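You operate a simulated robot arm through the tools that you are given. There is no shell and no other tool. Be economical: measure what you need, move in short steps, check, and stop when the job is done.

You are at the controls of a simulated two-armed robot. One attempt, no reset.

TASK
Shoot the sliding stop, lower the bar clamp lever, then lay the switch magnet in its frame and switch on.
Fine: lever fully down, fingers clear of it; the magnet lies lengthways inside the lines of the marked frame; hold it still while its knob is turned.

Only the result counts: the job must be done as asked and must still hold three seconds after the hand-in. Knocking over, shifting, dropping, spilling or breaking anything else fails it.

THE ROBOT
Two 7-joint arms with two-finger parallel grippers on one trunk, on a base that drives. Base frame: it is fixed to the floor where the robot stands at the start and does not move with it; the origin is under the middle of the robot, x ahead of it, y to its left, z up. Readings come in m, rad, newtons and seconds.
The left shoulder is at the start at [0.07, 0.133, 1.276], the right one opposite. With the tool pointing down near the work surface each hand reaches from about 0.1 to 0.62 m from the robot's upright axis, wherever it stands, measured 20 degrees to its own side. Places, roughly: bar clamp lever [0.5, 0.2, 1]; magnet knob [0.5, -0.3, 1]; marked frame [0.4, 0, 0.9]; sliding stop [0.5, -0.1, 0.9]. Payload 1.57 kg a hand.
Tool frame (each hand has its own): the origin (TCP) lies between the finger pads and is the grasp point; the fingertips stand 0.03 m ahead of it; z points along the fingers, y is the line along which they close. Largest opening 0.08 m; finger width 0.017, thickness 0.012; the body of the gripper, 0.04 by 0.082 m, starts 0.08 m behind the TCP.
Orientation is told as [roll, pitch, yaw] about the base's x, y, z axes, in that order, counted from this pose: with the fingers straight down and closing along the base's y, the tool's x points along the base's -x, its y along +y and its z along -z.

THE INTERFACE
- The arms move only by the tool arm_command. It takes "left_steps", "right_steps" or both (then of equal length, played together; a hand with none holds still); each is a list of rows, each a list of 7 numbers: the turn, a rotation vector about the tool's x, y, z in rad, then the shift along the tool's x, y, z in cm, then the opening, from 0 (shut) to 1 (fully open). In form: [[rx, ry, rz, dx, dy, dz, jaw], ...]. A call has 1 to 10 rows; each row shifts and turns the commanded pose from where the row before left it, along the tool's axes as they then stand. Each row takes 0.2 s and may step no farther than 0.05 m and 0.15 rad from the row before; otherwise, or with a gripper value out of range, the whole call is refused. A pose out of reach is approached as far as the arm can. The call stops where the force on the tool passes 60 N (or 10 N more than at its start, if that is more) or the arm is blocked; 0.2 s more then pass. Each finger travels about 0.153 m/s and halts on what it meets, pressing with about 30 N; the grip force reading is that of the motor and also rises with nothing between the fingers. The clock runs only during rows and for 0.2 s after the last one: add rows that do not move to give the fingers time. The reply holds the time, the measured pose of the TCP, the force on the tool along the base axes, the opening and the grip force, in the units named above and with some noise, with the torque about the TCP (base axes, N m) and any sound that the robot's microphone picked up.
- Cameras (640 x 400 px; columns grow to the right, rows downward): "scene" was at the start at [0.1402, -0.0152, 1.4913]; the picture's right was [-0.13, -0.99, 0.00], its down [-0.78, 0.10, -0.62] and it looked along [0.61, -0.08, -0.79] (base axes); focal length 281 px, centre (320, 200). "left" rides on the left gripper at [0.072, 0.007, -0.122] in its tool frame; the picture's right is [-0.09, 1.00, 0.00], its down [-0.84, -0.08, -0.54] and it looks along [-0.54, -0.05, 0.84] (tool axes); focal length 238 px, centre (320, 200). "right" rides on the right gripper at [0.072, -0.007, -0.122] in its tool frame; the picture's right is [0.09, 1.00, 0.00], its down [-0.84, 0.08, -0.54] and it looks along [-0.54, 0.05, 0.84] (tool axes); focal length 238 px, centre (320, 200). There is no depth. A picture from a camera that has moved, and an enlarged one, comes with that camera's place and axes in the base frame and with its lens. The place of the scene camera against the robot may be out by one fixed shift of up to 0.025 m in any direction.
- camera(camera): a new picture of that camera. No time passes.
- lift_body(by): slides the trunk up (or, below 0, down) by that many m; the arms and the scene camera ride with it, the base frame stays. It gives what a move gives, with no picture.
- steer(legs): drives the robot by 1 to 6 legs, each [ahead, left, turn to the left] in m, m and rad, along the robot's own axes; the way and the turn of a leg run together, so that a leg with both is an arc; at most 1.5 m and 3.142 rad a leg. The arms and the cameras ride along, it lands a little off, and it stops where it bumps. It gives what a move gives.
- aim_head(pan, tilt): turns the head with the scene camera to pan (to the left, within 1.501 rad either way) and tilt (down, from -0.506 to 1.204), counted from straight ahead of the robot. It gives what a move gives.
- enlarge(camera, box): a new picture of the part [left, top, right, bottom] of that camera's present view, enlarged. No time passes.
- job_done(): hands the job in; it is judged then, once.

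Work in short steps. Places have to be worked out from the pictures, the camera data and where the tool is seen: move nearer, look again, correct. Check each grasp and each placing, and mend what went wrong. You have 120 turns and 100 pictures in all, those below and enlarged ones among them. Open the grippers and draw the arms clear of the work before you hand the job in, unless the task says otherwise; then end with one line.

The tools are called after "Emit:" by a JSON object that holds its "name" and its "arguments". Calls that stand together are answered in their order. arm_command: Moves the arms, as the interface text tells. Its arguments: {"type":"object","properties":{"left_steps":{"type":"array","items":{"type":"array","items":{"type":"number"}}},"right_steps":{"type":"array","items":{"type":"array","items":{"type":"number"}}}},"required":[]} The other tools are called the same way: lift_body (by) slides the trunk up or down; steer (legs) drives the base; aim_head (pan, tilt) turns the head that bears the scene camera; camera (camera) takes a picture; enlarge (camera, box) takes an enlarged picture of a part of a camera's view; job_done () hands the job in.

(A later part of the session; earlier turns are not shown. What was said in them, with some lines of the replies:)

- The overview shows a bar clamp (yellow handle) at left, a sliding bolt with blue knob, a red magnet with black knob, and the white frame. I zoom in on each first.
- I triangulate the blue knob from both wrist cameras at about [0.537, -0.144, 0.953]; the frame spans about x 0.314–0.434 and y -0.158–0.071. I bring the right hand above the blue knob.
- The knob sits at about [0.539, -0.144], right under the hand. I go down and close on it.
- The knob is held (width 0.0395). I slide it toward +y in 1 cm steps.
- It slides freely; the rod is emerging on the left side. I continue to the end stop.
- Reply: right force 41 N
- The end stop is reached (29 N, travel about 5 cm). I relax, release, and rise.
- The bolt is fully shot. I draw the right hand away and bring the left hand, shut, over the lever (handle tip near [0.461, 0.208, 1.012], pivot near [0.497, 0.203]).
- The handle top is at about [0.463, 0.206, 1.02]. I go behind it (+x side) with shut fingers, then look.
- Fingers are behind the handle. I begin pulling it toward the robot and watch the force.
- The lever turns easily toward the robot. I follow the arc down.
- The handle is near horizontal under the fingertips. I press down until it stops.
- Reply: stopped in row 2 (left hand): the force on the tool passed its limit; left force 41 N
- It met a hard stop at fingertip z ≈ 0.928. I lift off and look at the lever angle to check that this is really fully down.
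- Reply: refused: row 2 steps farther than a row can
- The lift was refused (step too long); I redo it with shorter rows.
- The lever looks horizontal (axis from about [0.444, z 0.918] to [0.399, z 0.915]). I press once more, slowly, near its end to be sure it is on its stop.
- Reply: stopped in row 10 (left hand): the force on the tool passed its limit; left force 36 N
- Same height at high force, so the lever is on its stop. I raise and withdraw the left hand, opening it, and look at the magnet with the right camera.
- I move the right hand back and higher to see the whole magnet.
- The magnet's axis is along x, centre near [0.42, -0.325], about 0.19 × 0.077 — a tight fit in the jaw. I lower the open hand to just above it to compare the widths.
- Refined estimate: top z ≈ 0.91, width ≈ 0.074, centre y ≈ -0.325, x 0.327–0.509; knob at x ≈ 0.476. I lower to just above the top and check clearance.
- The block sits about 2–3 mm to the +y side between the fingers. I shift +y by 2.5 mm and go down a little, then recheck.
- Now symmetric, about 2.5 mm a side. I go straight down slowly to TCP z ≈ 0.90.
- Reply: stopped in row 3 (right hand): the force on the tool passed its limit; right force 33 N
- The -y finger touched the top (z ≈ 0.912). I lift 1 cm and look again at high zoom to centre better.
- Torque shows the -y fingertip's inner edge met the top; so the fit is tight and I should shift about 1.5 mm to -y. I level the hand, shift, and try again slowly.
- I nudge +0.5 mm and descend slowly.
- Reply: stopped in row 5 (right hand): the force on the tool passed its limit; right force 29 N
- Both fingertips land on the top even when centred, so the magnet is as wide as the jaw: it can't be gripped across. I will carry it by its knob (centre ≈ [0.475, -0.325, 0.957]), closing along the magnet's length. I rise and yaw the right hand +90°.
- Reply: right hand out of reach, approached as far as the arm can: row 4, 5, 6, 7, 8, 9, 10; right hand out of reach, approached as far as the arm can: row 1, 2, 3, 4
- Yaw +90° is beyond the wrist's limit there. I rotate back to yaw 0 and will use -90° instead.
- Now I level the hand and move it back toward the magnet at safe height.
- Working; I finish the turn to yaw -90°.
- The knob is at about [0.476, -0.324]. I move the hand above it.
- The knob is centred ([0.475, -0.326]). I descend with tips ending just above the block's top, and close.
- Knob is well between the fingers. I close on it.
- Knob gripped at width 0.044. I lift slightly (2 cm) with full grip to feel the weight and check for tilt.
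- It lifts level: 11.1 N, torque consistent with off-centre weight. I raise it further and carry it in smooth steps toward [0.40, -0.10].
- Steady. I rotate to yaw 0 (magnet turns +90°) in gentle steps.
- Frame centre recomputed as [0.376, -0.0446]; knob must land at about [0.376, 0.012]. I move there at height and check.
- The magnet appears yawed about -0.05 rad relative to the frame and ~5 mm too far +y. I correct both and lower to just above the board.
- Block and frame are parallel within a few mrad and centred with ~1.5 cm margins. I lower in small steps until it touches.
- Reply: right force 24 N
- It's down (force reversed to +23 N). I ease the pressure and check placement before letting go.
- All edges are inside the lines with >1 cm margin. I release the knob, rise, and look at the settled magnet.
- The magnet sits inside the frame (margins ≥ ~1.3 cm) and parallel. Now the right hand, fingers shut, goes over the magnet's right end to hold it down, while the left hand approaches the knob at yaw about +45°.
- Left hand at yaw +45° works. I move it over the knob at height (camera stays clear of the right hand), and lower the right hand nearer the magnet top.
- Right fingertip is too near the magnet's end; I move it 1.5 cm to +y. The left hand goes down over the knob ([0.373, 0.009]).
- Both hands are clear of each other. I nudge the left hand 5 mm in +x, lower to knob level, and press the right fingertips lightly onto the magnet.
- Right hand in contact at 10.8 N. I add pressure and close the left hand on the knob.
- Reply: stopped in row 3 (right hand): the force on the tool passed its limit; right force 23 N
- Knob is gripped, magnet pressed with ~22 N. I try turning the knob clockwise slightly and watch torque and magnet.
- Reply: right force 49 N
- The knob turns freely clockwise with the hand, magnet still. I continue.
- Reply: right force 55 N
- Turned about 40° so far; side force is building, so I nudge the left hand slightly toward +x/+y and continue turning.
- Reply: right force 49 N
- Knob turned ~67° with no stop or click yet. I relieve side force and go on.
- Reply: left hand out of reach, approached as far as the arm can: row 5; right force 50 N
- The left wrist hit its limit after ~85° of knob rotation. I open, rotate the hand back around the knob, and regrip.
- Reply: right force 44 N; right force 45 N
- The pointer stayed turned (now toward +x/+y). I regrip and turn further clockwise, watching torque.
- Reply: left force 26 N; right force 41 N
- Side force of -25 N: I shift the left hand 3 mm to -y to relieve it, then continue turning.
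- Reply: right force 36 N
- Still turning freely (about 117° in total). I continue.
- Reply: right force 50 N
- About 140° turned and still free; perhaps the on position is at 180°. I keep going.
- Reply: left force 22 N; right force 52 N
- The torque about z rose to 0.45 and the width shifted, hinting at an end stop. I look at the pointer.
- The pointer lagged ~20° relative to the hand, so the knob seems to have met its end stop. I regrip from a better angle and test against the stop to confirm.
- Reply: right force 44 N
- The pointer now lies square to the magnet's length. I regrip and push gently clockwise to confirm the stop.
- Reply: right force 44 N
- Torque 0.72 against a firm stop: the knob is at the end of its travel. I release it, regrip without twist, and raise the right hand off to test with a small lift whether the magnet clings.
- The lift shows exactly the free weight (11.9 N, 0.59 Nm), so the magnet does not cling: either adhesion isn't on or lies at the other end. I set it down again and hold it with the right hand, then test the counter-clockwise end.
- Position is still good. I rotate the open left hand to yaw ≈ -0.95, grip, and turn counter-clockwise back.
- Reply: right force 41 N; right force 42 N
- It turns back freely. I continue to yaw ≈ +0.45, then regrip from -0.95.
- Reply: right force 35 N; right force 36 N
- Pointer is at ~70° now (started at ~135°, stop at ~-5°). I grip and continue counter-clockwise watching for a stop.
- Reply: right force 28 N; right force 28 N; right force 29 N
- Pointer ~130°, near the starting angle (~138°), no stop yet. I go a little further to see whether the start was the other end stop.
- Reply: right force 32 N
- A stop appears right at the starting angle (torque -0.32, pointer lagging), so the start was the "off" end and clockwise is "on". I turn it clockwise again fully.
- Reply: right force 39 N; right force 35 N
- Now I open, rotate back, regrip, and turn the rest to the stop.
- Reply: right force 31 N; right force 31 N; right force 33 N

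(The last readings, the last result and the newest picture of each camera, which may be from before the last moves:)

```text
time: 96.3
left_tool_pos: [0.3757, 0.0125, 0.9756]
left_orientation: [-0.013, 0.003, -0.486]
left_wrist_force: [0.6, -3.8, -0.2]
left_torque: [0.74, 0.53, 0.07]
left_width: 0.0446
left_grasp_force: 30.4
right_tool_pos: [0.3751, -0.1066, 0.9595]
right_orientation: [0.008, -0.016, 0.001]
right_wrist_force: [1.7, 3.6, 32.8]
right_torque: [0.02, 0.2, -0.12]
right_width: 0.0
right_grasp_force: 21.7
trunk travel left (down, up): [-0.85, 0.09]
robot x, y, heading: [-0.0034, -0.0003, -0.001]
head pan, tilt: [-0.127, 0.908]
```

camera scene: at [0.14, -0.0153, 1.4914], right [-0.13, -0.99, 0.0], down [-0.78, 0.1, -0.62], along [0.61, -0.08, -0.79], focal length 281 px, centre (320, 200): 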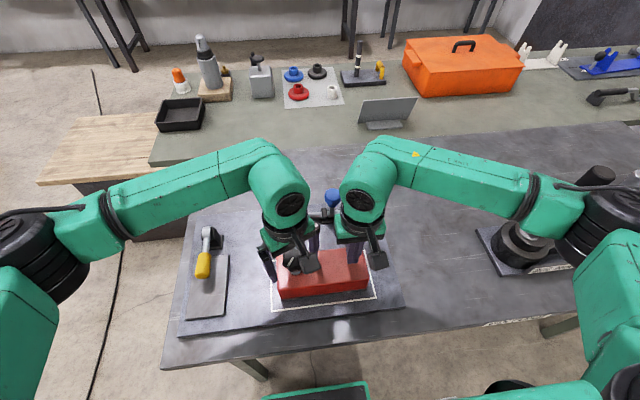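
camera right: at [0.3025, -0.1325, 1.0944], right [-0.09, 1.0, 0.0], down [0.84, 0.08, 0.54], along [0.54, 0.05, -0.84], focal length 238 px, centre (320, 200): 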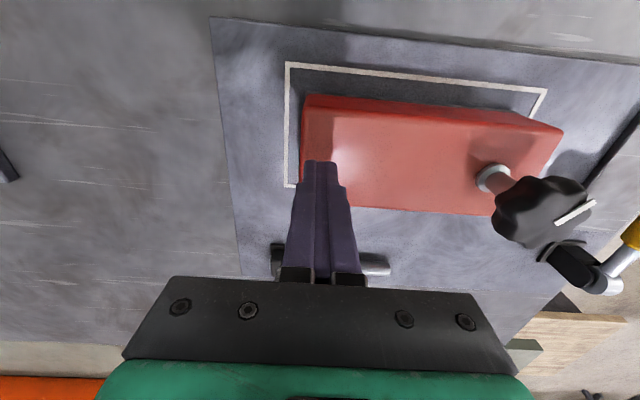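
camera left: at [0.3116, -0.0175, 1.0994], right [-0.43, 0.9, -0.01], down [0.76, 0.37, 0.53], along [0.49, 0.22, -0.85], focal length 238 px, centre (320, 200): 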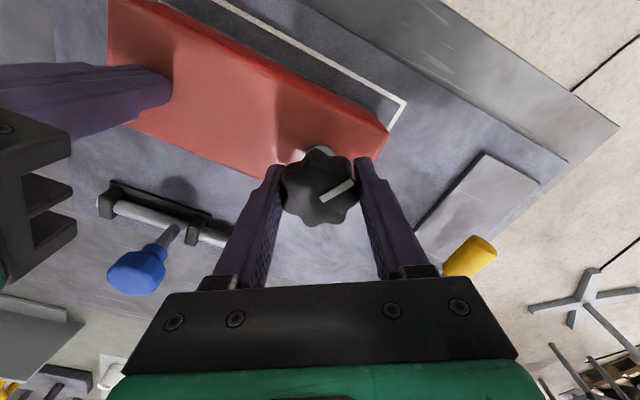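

No stop yet (2.28 rad). I continue in small steps until torque shows the stop.

Emit:
{"name": "arm_command", "arguments": {"left_steps": [[0, 0, 0.06, 0, 0, 0, 0], [0, 0, 0.06, 0, 0, 0, 0], [0, 0, 0.06, 0, 0, 0, 0], [0, 0, 0.06, 0, 0, 0, 0]]}}

Emit:
{"name": "camera", "arguments": {"camera": "left"}}

```text
time: 97.3
left_tool_pos: [0.3751, 0.0109, 0.9768]
left_orientation: [-0.014, -0.006, -0.729]
left_wrist_force: [-1.5, -2.3, 8.8]
left_torque: [0.57, 0.33, 0.07]
left_width: 0.0448
left_grasp_force: 30.1
right_tool_pos: [0.3744, -0.1061, 0.9585]
right_orientation: [0.006, -0.016, -0.003]
right_wrist_force: [4.8, 2.5, 26.9]
right_torque: [0.05, 0.12, 0.2]
right_width: 0.0
right_grasp_force: 21.4
trunk travel left (down, up): [-0.85, 0.09]
robot x, y, heading: [0.0002, 0.0025, -0.005]
head pan, tilt: [-0.127, 0.908]
```

```text
14 pictures are left
camera left: at [0.3273, 0.0659, 1.0988], right [0.73, 0.68, -0.01], down [0.58, -0.61, 0.55], along [0.37, -0.41, -0.84], focal length 238 px, centre (320, 200)
```

left: 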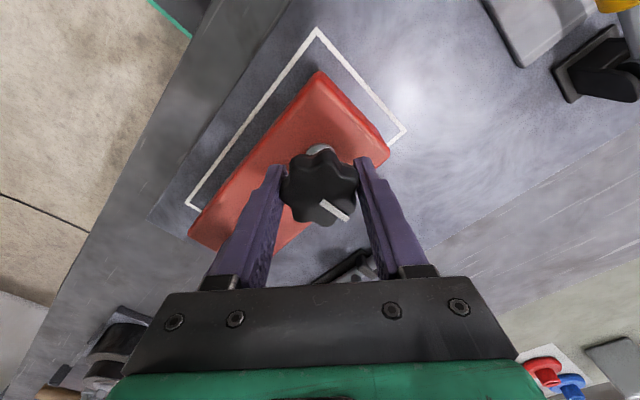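

Pointer at ~10°, the stop earlier was around 0°. A few more small steps.

Emit:
{"name": "arm_command", "arguments": {"left_steps": [[0, 0, 0.06, 0, 0, 0.1, 0], [0, 0, 0.06, 0, 0, 0, 0], [0, 0, 0.06, 0, 0, 0, 0], [0, 0, 0.06, 0, 0, 0, 0]]}}

Emit:
{"name": "enlarge", "arguments": {"camera": "left", "box": [180, 60, 440, 260]}}

```text
time: 98.3
left_tool_pos: [0.3755, 0.012, 0.9743]
left_orientation: [-0.011, -0.005, -0.969]
left_wrist_force: [-2.6, -2.9, -0.1]
left_torque: [0.29, -0.24, 0.53]
left_width: 0.0451
left_grasp_force: 30.0
right_tool_pos: [0.3759, -0.1072, 0.9575]
right_orientation: [0.005, -0.015, -0.002]
right_wrist_force: [4.6, 2.0, 30.1]
right_torque: [0.05, 0.12, -0.11]
right_width: 0.0002
right_grasp_force: 21.3
trunk travel left (down, up): [-0.85, 0.09]
robot x, y, heading: [0.0031, 0.0039, -0.0]
head pan, tilt: [-0.127, 0.908]
```

```text
2.00 times, centred on (310, 160) of left
camera zoom: at [0.3413, 0.076, 1.0972], right [0.87, 0.49, -0.01], down [0.41, -0.73, 0.55], along [0.26, -0.48, -0.84], focal length 477 px, centre (340, 280)
```

zoom: 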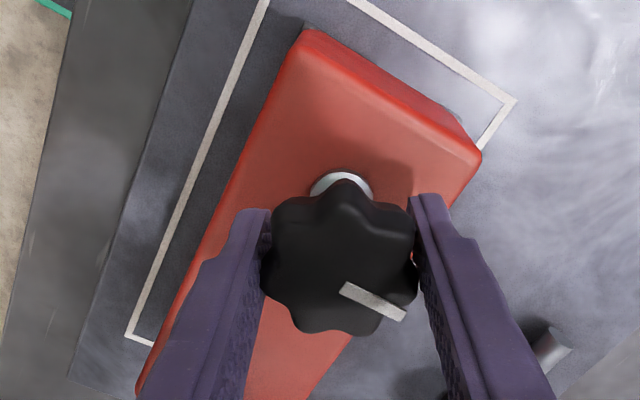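

Stop felt (0.53 Nm, pointer ~0°). I regrip once more to seat it firmly against the stop.

Emit:
{"name": "arm_command", "arguments": {"left_steps": [[0, 0, 0, 0, 0, 0, 1], [0, 0, 0, 0, 0, 0, 1], [0, 0, -0.14, 0, 0, 0, 1], [0, 0, -0.14, 0, 0, 0, 1], [0, 0, -0.14, 0, 0, 0, 1], [0, 0, -0.14, 0, 0, 0, 1], [0, 0, -0.14, 0, 0, 0, 1], [0, 0, -0.14, 0, 0, 0, 1], [0, 0, 0, 0, 0, 0, 0.5], [0, 0, 0, 0, 0, 0, 0]]}}

Emit:
{"name": "arm_command", "arguments": {"left_steps": [[0, 0, 0, 0, 0, 0, 0], [0, 0, 0.05, 0, 0, 0, 0], [0, 0, 0.05, 0, 0, 0, 0], [0, 0, 0.05, 0, 0, 0, 0]]}}

```text
time: 100.5
left_tool_pos: [0.376, 0.0125, 0.9761]
left_orientation: [-0.012, 0.003, -0.126]
left_wrist_force: [-0.5, -6.3, -0.3]
left_torque: [0.41, -0.13, 0.16]
left_width: 0.0443
left_grasp_force: 30.0
right_tool_pos: [0.3746, -0.1079, 0.9575]
right_orientation: [0.009, -0.015, -0.002]
right_wrist_force: [2.6, 3.9, 30.2]
right_torque: [0.02, 0.15, -0.3]
right_width: 0.0
right_grasp_force: 21.2
trunk travel left (down, up): [-0.85, 0.09]
robot x, y, heading: [0.0011, 0.0003, 0.002]
head pan, tilt: [-0.127, 0.908]
```

```text
time: 101.5
left_tool_pos: [0.3768, 0.0117, 0.9763]
left_orientation: [-0.013, 0.003, -0.278]
left_wrist_force: [1.9, -10.3, -0.1]
left_torque: [0.4, 0.04, 0.6]
left_width: 0.0453
left_grasp_force: 30.0
right_tool_pos: [0.3739, -0.1065, 0.9583]
right_orientation: [0.011, -0.017, 0.0]
right_wrist_force: [0.9, 9.2, 30.6]
right_torque: [0.14, 0.19, -0.09]
right_width: 0.0
right_grasp_force: 21.1
trunk travel left (down, up): [-0.85, 0.09]
robot x, y, heading: [0.0027, -0.0002, -0.001]
head pan, tilt: [-0.127, 0.908]
```

Firm at the stop. I release the knob, raise the left hand, then lift the right hand off and withdraw both.

Emit:
{"name": "arm_command", "arguments": {"left_steps": [[0, 0, 0, 0, 0, 0, 1], [0, 0, 0, 0, 0, 0, 1], [0, 0, 0, 0, 0, -3, 1], [0, 0, 0, 0, 0, -4, 1], [0, 0, 0, 0, 0, -4, 1], [0, 0, 0, 0, 4, -2, 1], [0, 0, 0, 0, 4.5, 0, 1], [0, 0, 0, 0, 4.5, 0, 1]], "right_steps": [[0, 0, 0, 0, 0, 0, 0], [0, 0, 0, 0, 0, 0, 0], [0, 0, 0, 0, 0, -0.5, 0], [0, 0, 0, 0, 0, -1.5, 0], [0, 0, 0, 0, 0, -4, 0], [0, 0, 0, 0, 0, -4, 0], [0, 0, 0, 0, -4, -2, 0.5], [0, 0, 0, 0, -4.5, 0, 1]]}}

Emit:
{"name": "arm_command", "arguments": {"left_steps": [[0, 0, 0, 0, 4.5, 0, 1], [0, 0, 0, 0, 2, -2, 1]], "right_steps": [[0, 0, 0, 0, -4.5, 0, 1], [0, 0, 0, 0, -4.5, -2, 1]]}}

Emit:
{"name": "camera", "arguments": {"camera": "scene"}}

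Emit:
{"name": "enlarge", "arguments": {"camera": "scene", "box": [250, 230, 400, 320]}}

Emit:
{"name": "camera", "arguments": {"camera": "right"}}

```text
time: 103.3
left_tool_pos: [0.416, 0.1384, 1.1002]
left_orientation: [-0.011, 0.001, -0.278]
left_wrist_force: [-0.7, 0.9, -0.1]
left_torque: [0.02, 0.01, -0.01]
left_width: 0.0799
left_grasp_force: 0.0
right_tool_pos: [0.3692, -0.197, 1.0738]
right_orientation: [0.01, -0.013, -0.001]
right_wrist_force: [0.3, -0.5, 1.0]
right_torque: [0.03, -0.03, 0.0]
right_width: 0.0801
right_grasp_force: 0.1
trunk travel left (down, up): [-0.85, 0.09]
robot x, y, heading: [0.0007, 0.0021, 0.004]
head pan, tilt: [-0.127, 0.908]
```

```text
time: 103.9
left_tool_pos: [0.4325, 0.2017, 1.1214]
left_orientation: [-0.009, 0.003, -0.276]
left_wrist_force: [-0.5, -0.6, -0.3]
left_torque: [0.03, -0.06, 0.01]
left_width: 0.0801
left_grasp_force: 0.1
right_tool_pos: [0.3699, -0.2829, 1.0914]
right_orientation: [0.007, -0.012, 0.0]
right_wrist_force: [0.4, -0.5, -0.1]
right_torque: [0.0, -0.05, 0.04]
right_width: 0.0799
right_grasp_force: 0.1
trunk travel left (down, up): [-0.85, 0.09]
robot x, y, heading: [0.0009, -0.0013, -0.002]
head pan, tilt: [-0.127, 0.908]
```

```text
12 pictures are left
camera scene: at [0.1372, -0.0172, 1.4916], right [-0.13, -0.99, 0.0], down [-0.78, 0.1, -0.62], along [0.61, -0.08, -0.79], focal length 281 px, centre (320, 200)
```

scene: 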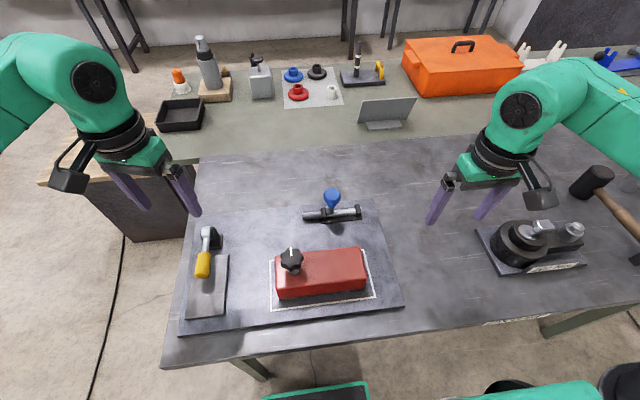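

```text
4.27 times, centred on (325, 275) of scene
camera zoom: at [0.1372, -0.0172, 1.4916], right [-0.13, -0.99, 0.0], down [-0.78, 0.1, -0.62], along [0.61, -0.08, -0.79], focal length 1200 px, centre (299, -120)
```

zoom: 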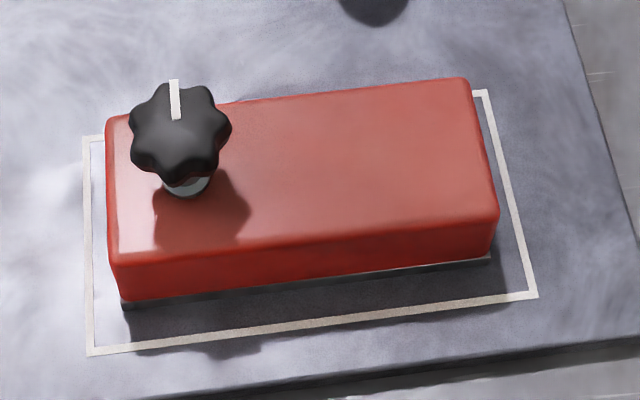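

```text
10 pictures are left
camera right: at [0.2984, -0.2909, 1.2131], right [-0.09, 1.0, 0.01], down [0.83, 0.07, 0.55], along [0.55, 0.06, -0.83], focal length 238 px, centre (320, 200)
```

right: 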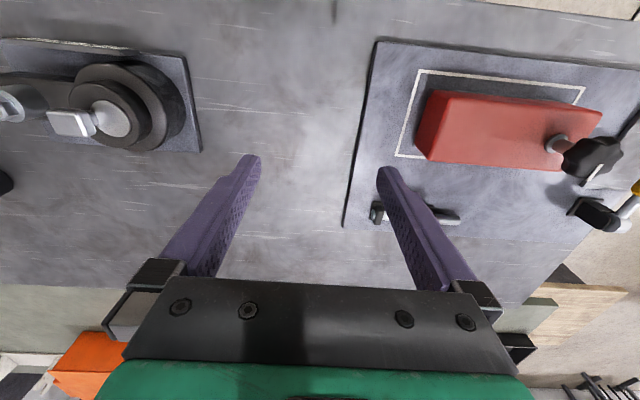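

Everything looks right. I check the magnet's far edge against the frame's far line, and the lever, with two enlarged views.

Emit:
{"name": "enlarge", "arguments": {"camera": "right", "box": [370, 50, 620, 210]}}

Emit:
{"name": "enlarge", "arguments": {"camera": "scene", "box": [160, 200, 280, 300]}}

Emit:
{"name": "camera", "arguments": {"camera": "left"}}

```text
2.50 times, centred on (495, 130) of right
camera zoom: at [0.2984, -0.2909, 1.2131], right [-0.09, 1.0, 0.01], down [0.83, 0.07, 0.55], along [0.55, 0.06, -0.83], focal length 596 px, centre (-118, 375)
```

zoom: 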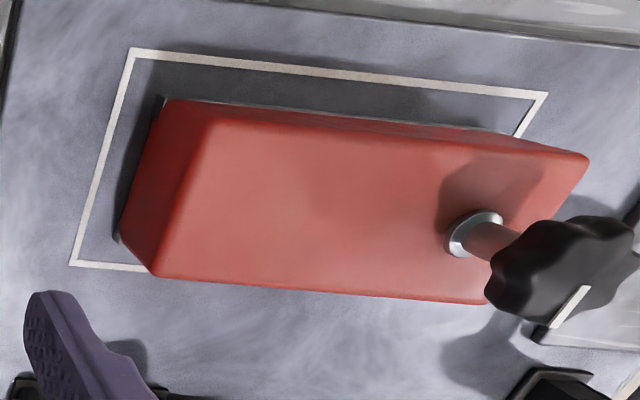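

```text
4.00 times, centred on (220, 250) of scene
camera zoom: at [0.1372, -0.0172, 1.4916], right [-0.13, -0.99, 0.0], down [-0.78, 0.1, -0.62], along [0.61, -0.08, -0.79], focal length 1125 px, centre (720, 0)
```

zoom: 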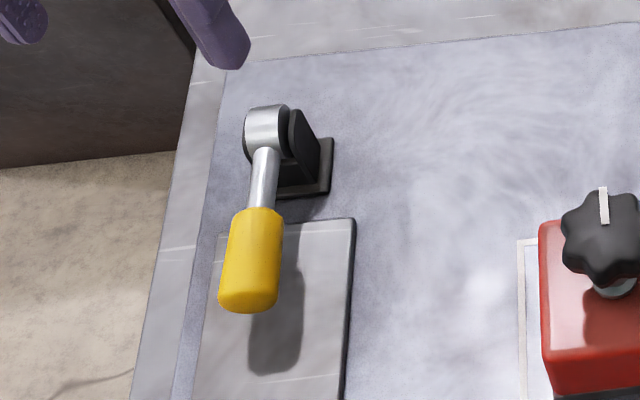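

```text
7 pictures are left
camera left: at [0.3658, 0.2288, 1.2445], right [0.36, 0.93, -0.01], down [0.79, -0.3, 0.54], along [0.5, -0.2, -0.84], focal length 238 px, centre (320, 200)
```

left: 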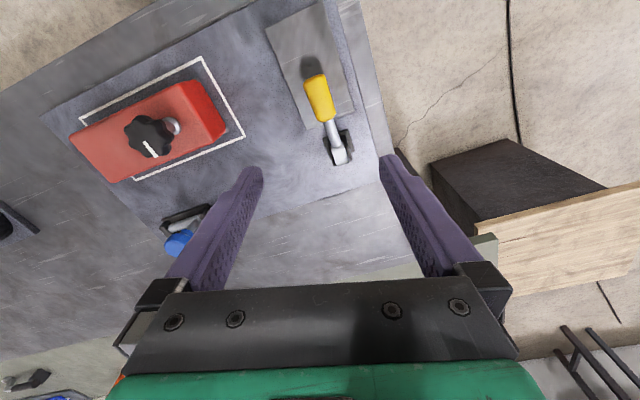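

All edges lie inside the frame, the lever is unchanged at its stop, and the bolt is shot. I raise both hands further clear.

Emit:
{"name": "arm_command", "arguments": {"left_steps": [[0, 0, 0, 1, 0, -4, 1], [0, 0, 0, 1, 0, -4, 1], [0, 0, 0, 0, 0, 0, 1]], "right_steps": [[0, 0, 0, 0, 0, -4, 1], [0, 0, 0, 0, 0, -4, 1], [0, 0, 0, 0, 0, 0, 1]]}}

```text
time: 104.7
left_tool_pos: [0.4137, 0.2059, 1.2]
left_orientation: [-0.012, 0.006, -0.275]
left_wrist_force: [0.4, 0.0, -0.7]
left_torque: [0.0, 0.01, 0.01]
left_width: 0.0798
left_grasp_force: 0.1
right_tool_pos: [0.3764, -0.2837, 1.1732]
right_orientation: [0.007, -0.01, -0.002]
right_wrist_force: [0.4, 0.2, -0.8]
right_torque: [0.03, -0.01, 0.0]
right_width: 0.0801
right_grasp_force: 0.0
trunk travel left (down, up): [-0.85, 0.09]
robot x, y, heading: [0.0006, -0.0008, 0.001]
head pan, tilt: [-0.127, 0.908]
```

Both hands are open and clear, so I hand in the job.

Emit:
{"name": "job_done", "arguments": {}}

```text
The job is handed in.
```

I shot the sliding stop, lowered the lever to its stop, laid the magnet lengthways inside the frame, and turned its knob fully clockwise to the end stop, but I couldn't confirm it is switched on: in a small test lift at that stop it came up with only its own weight.
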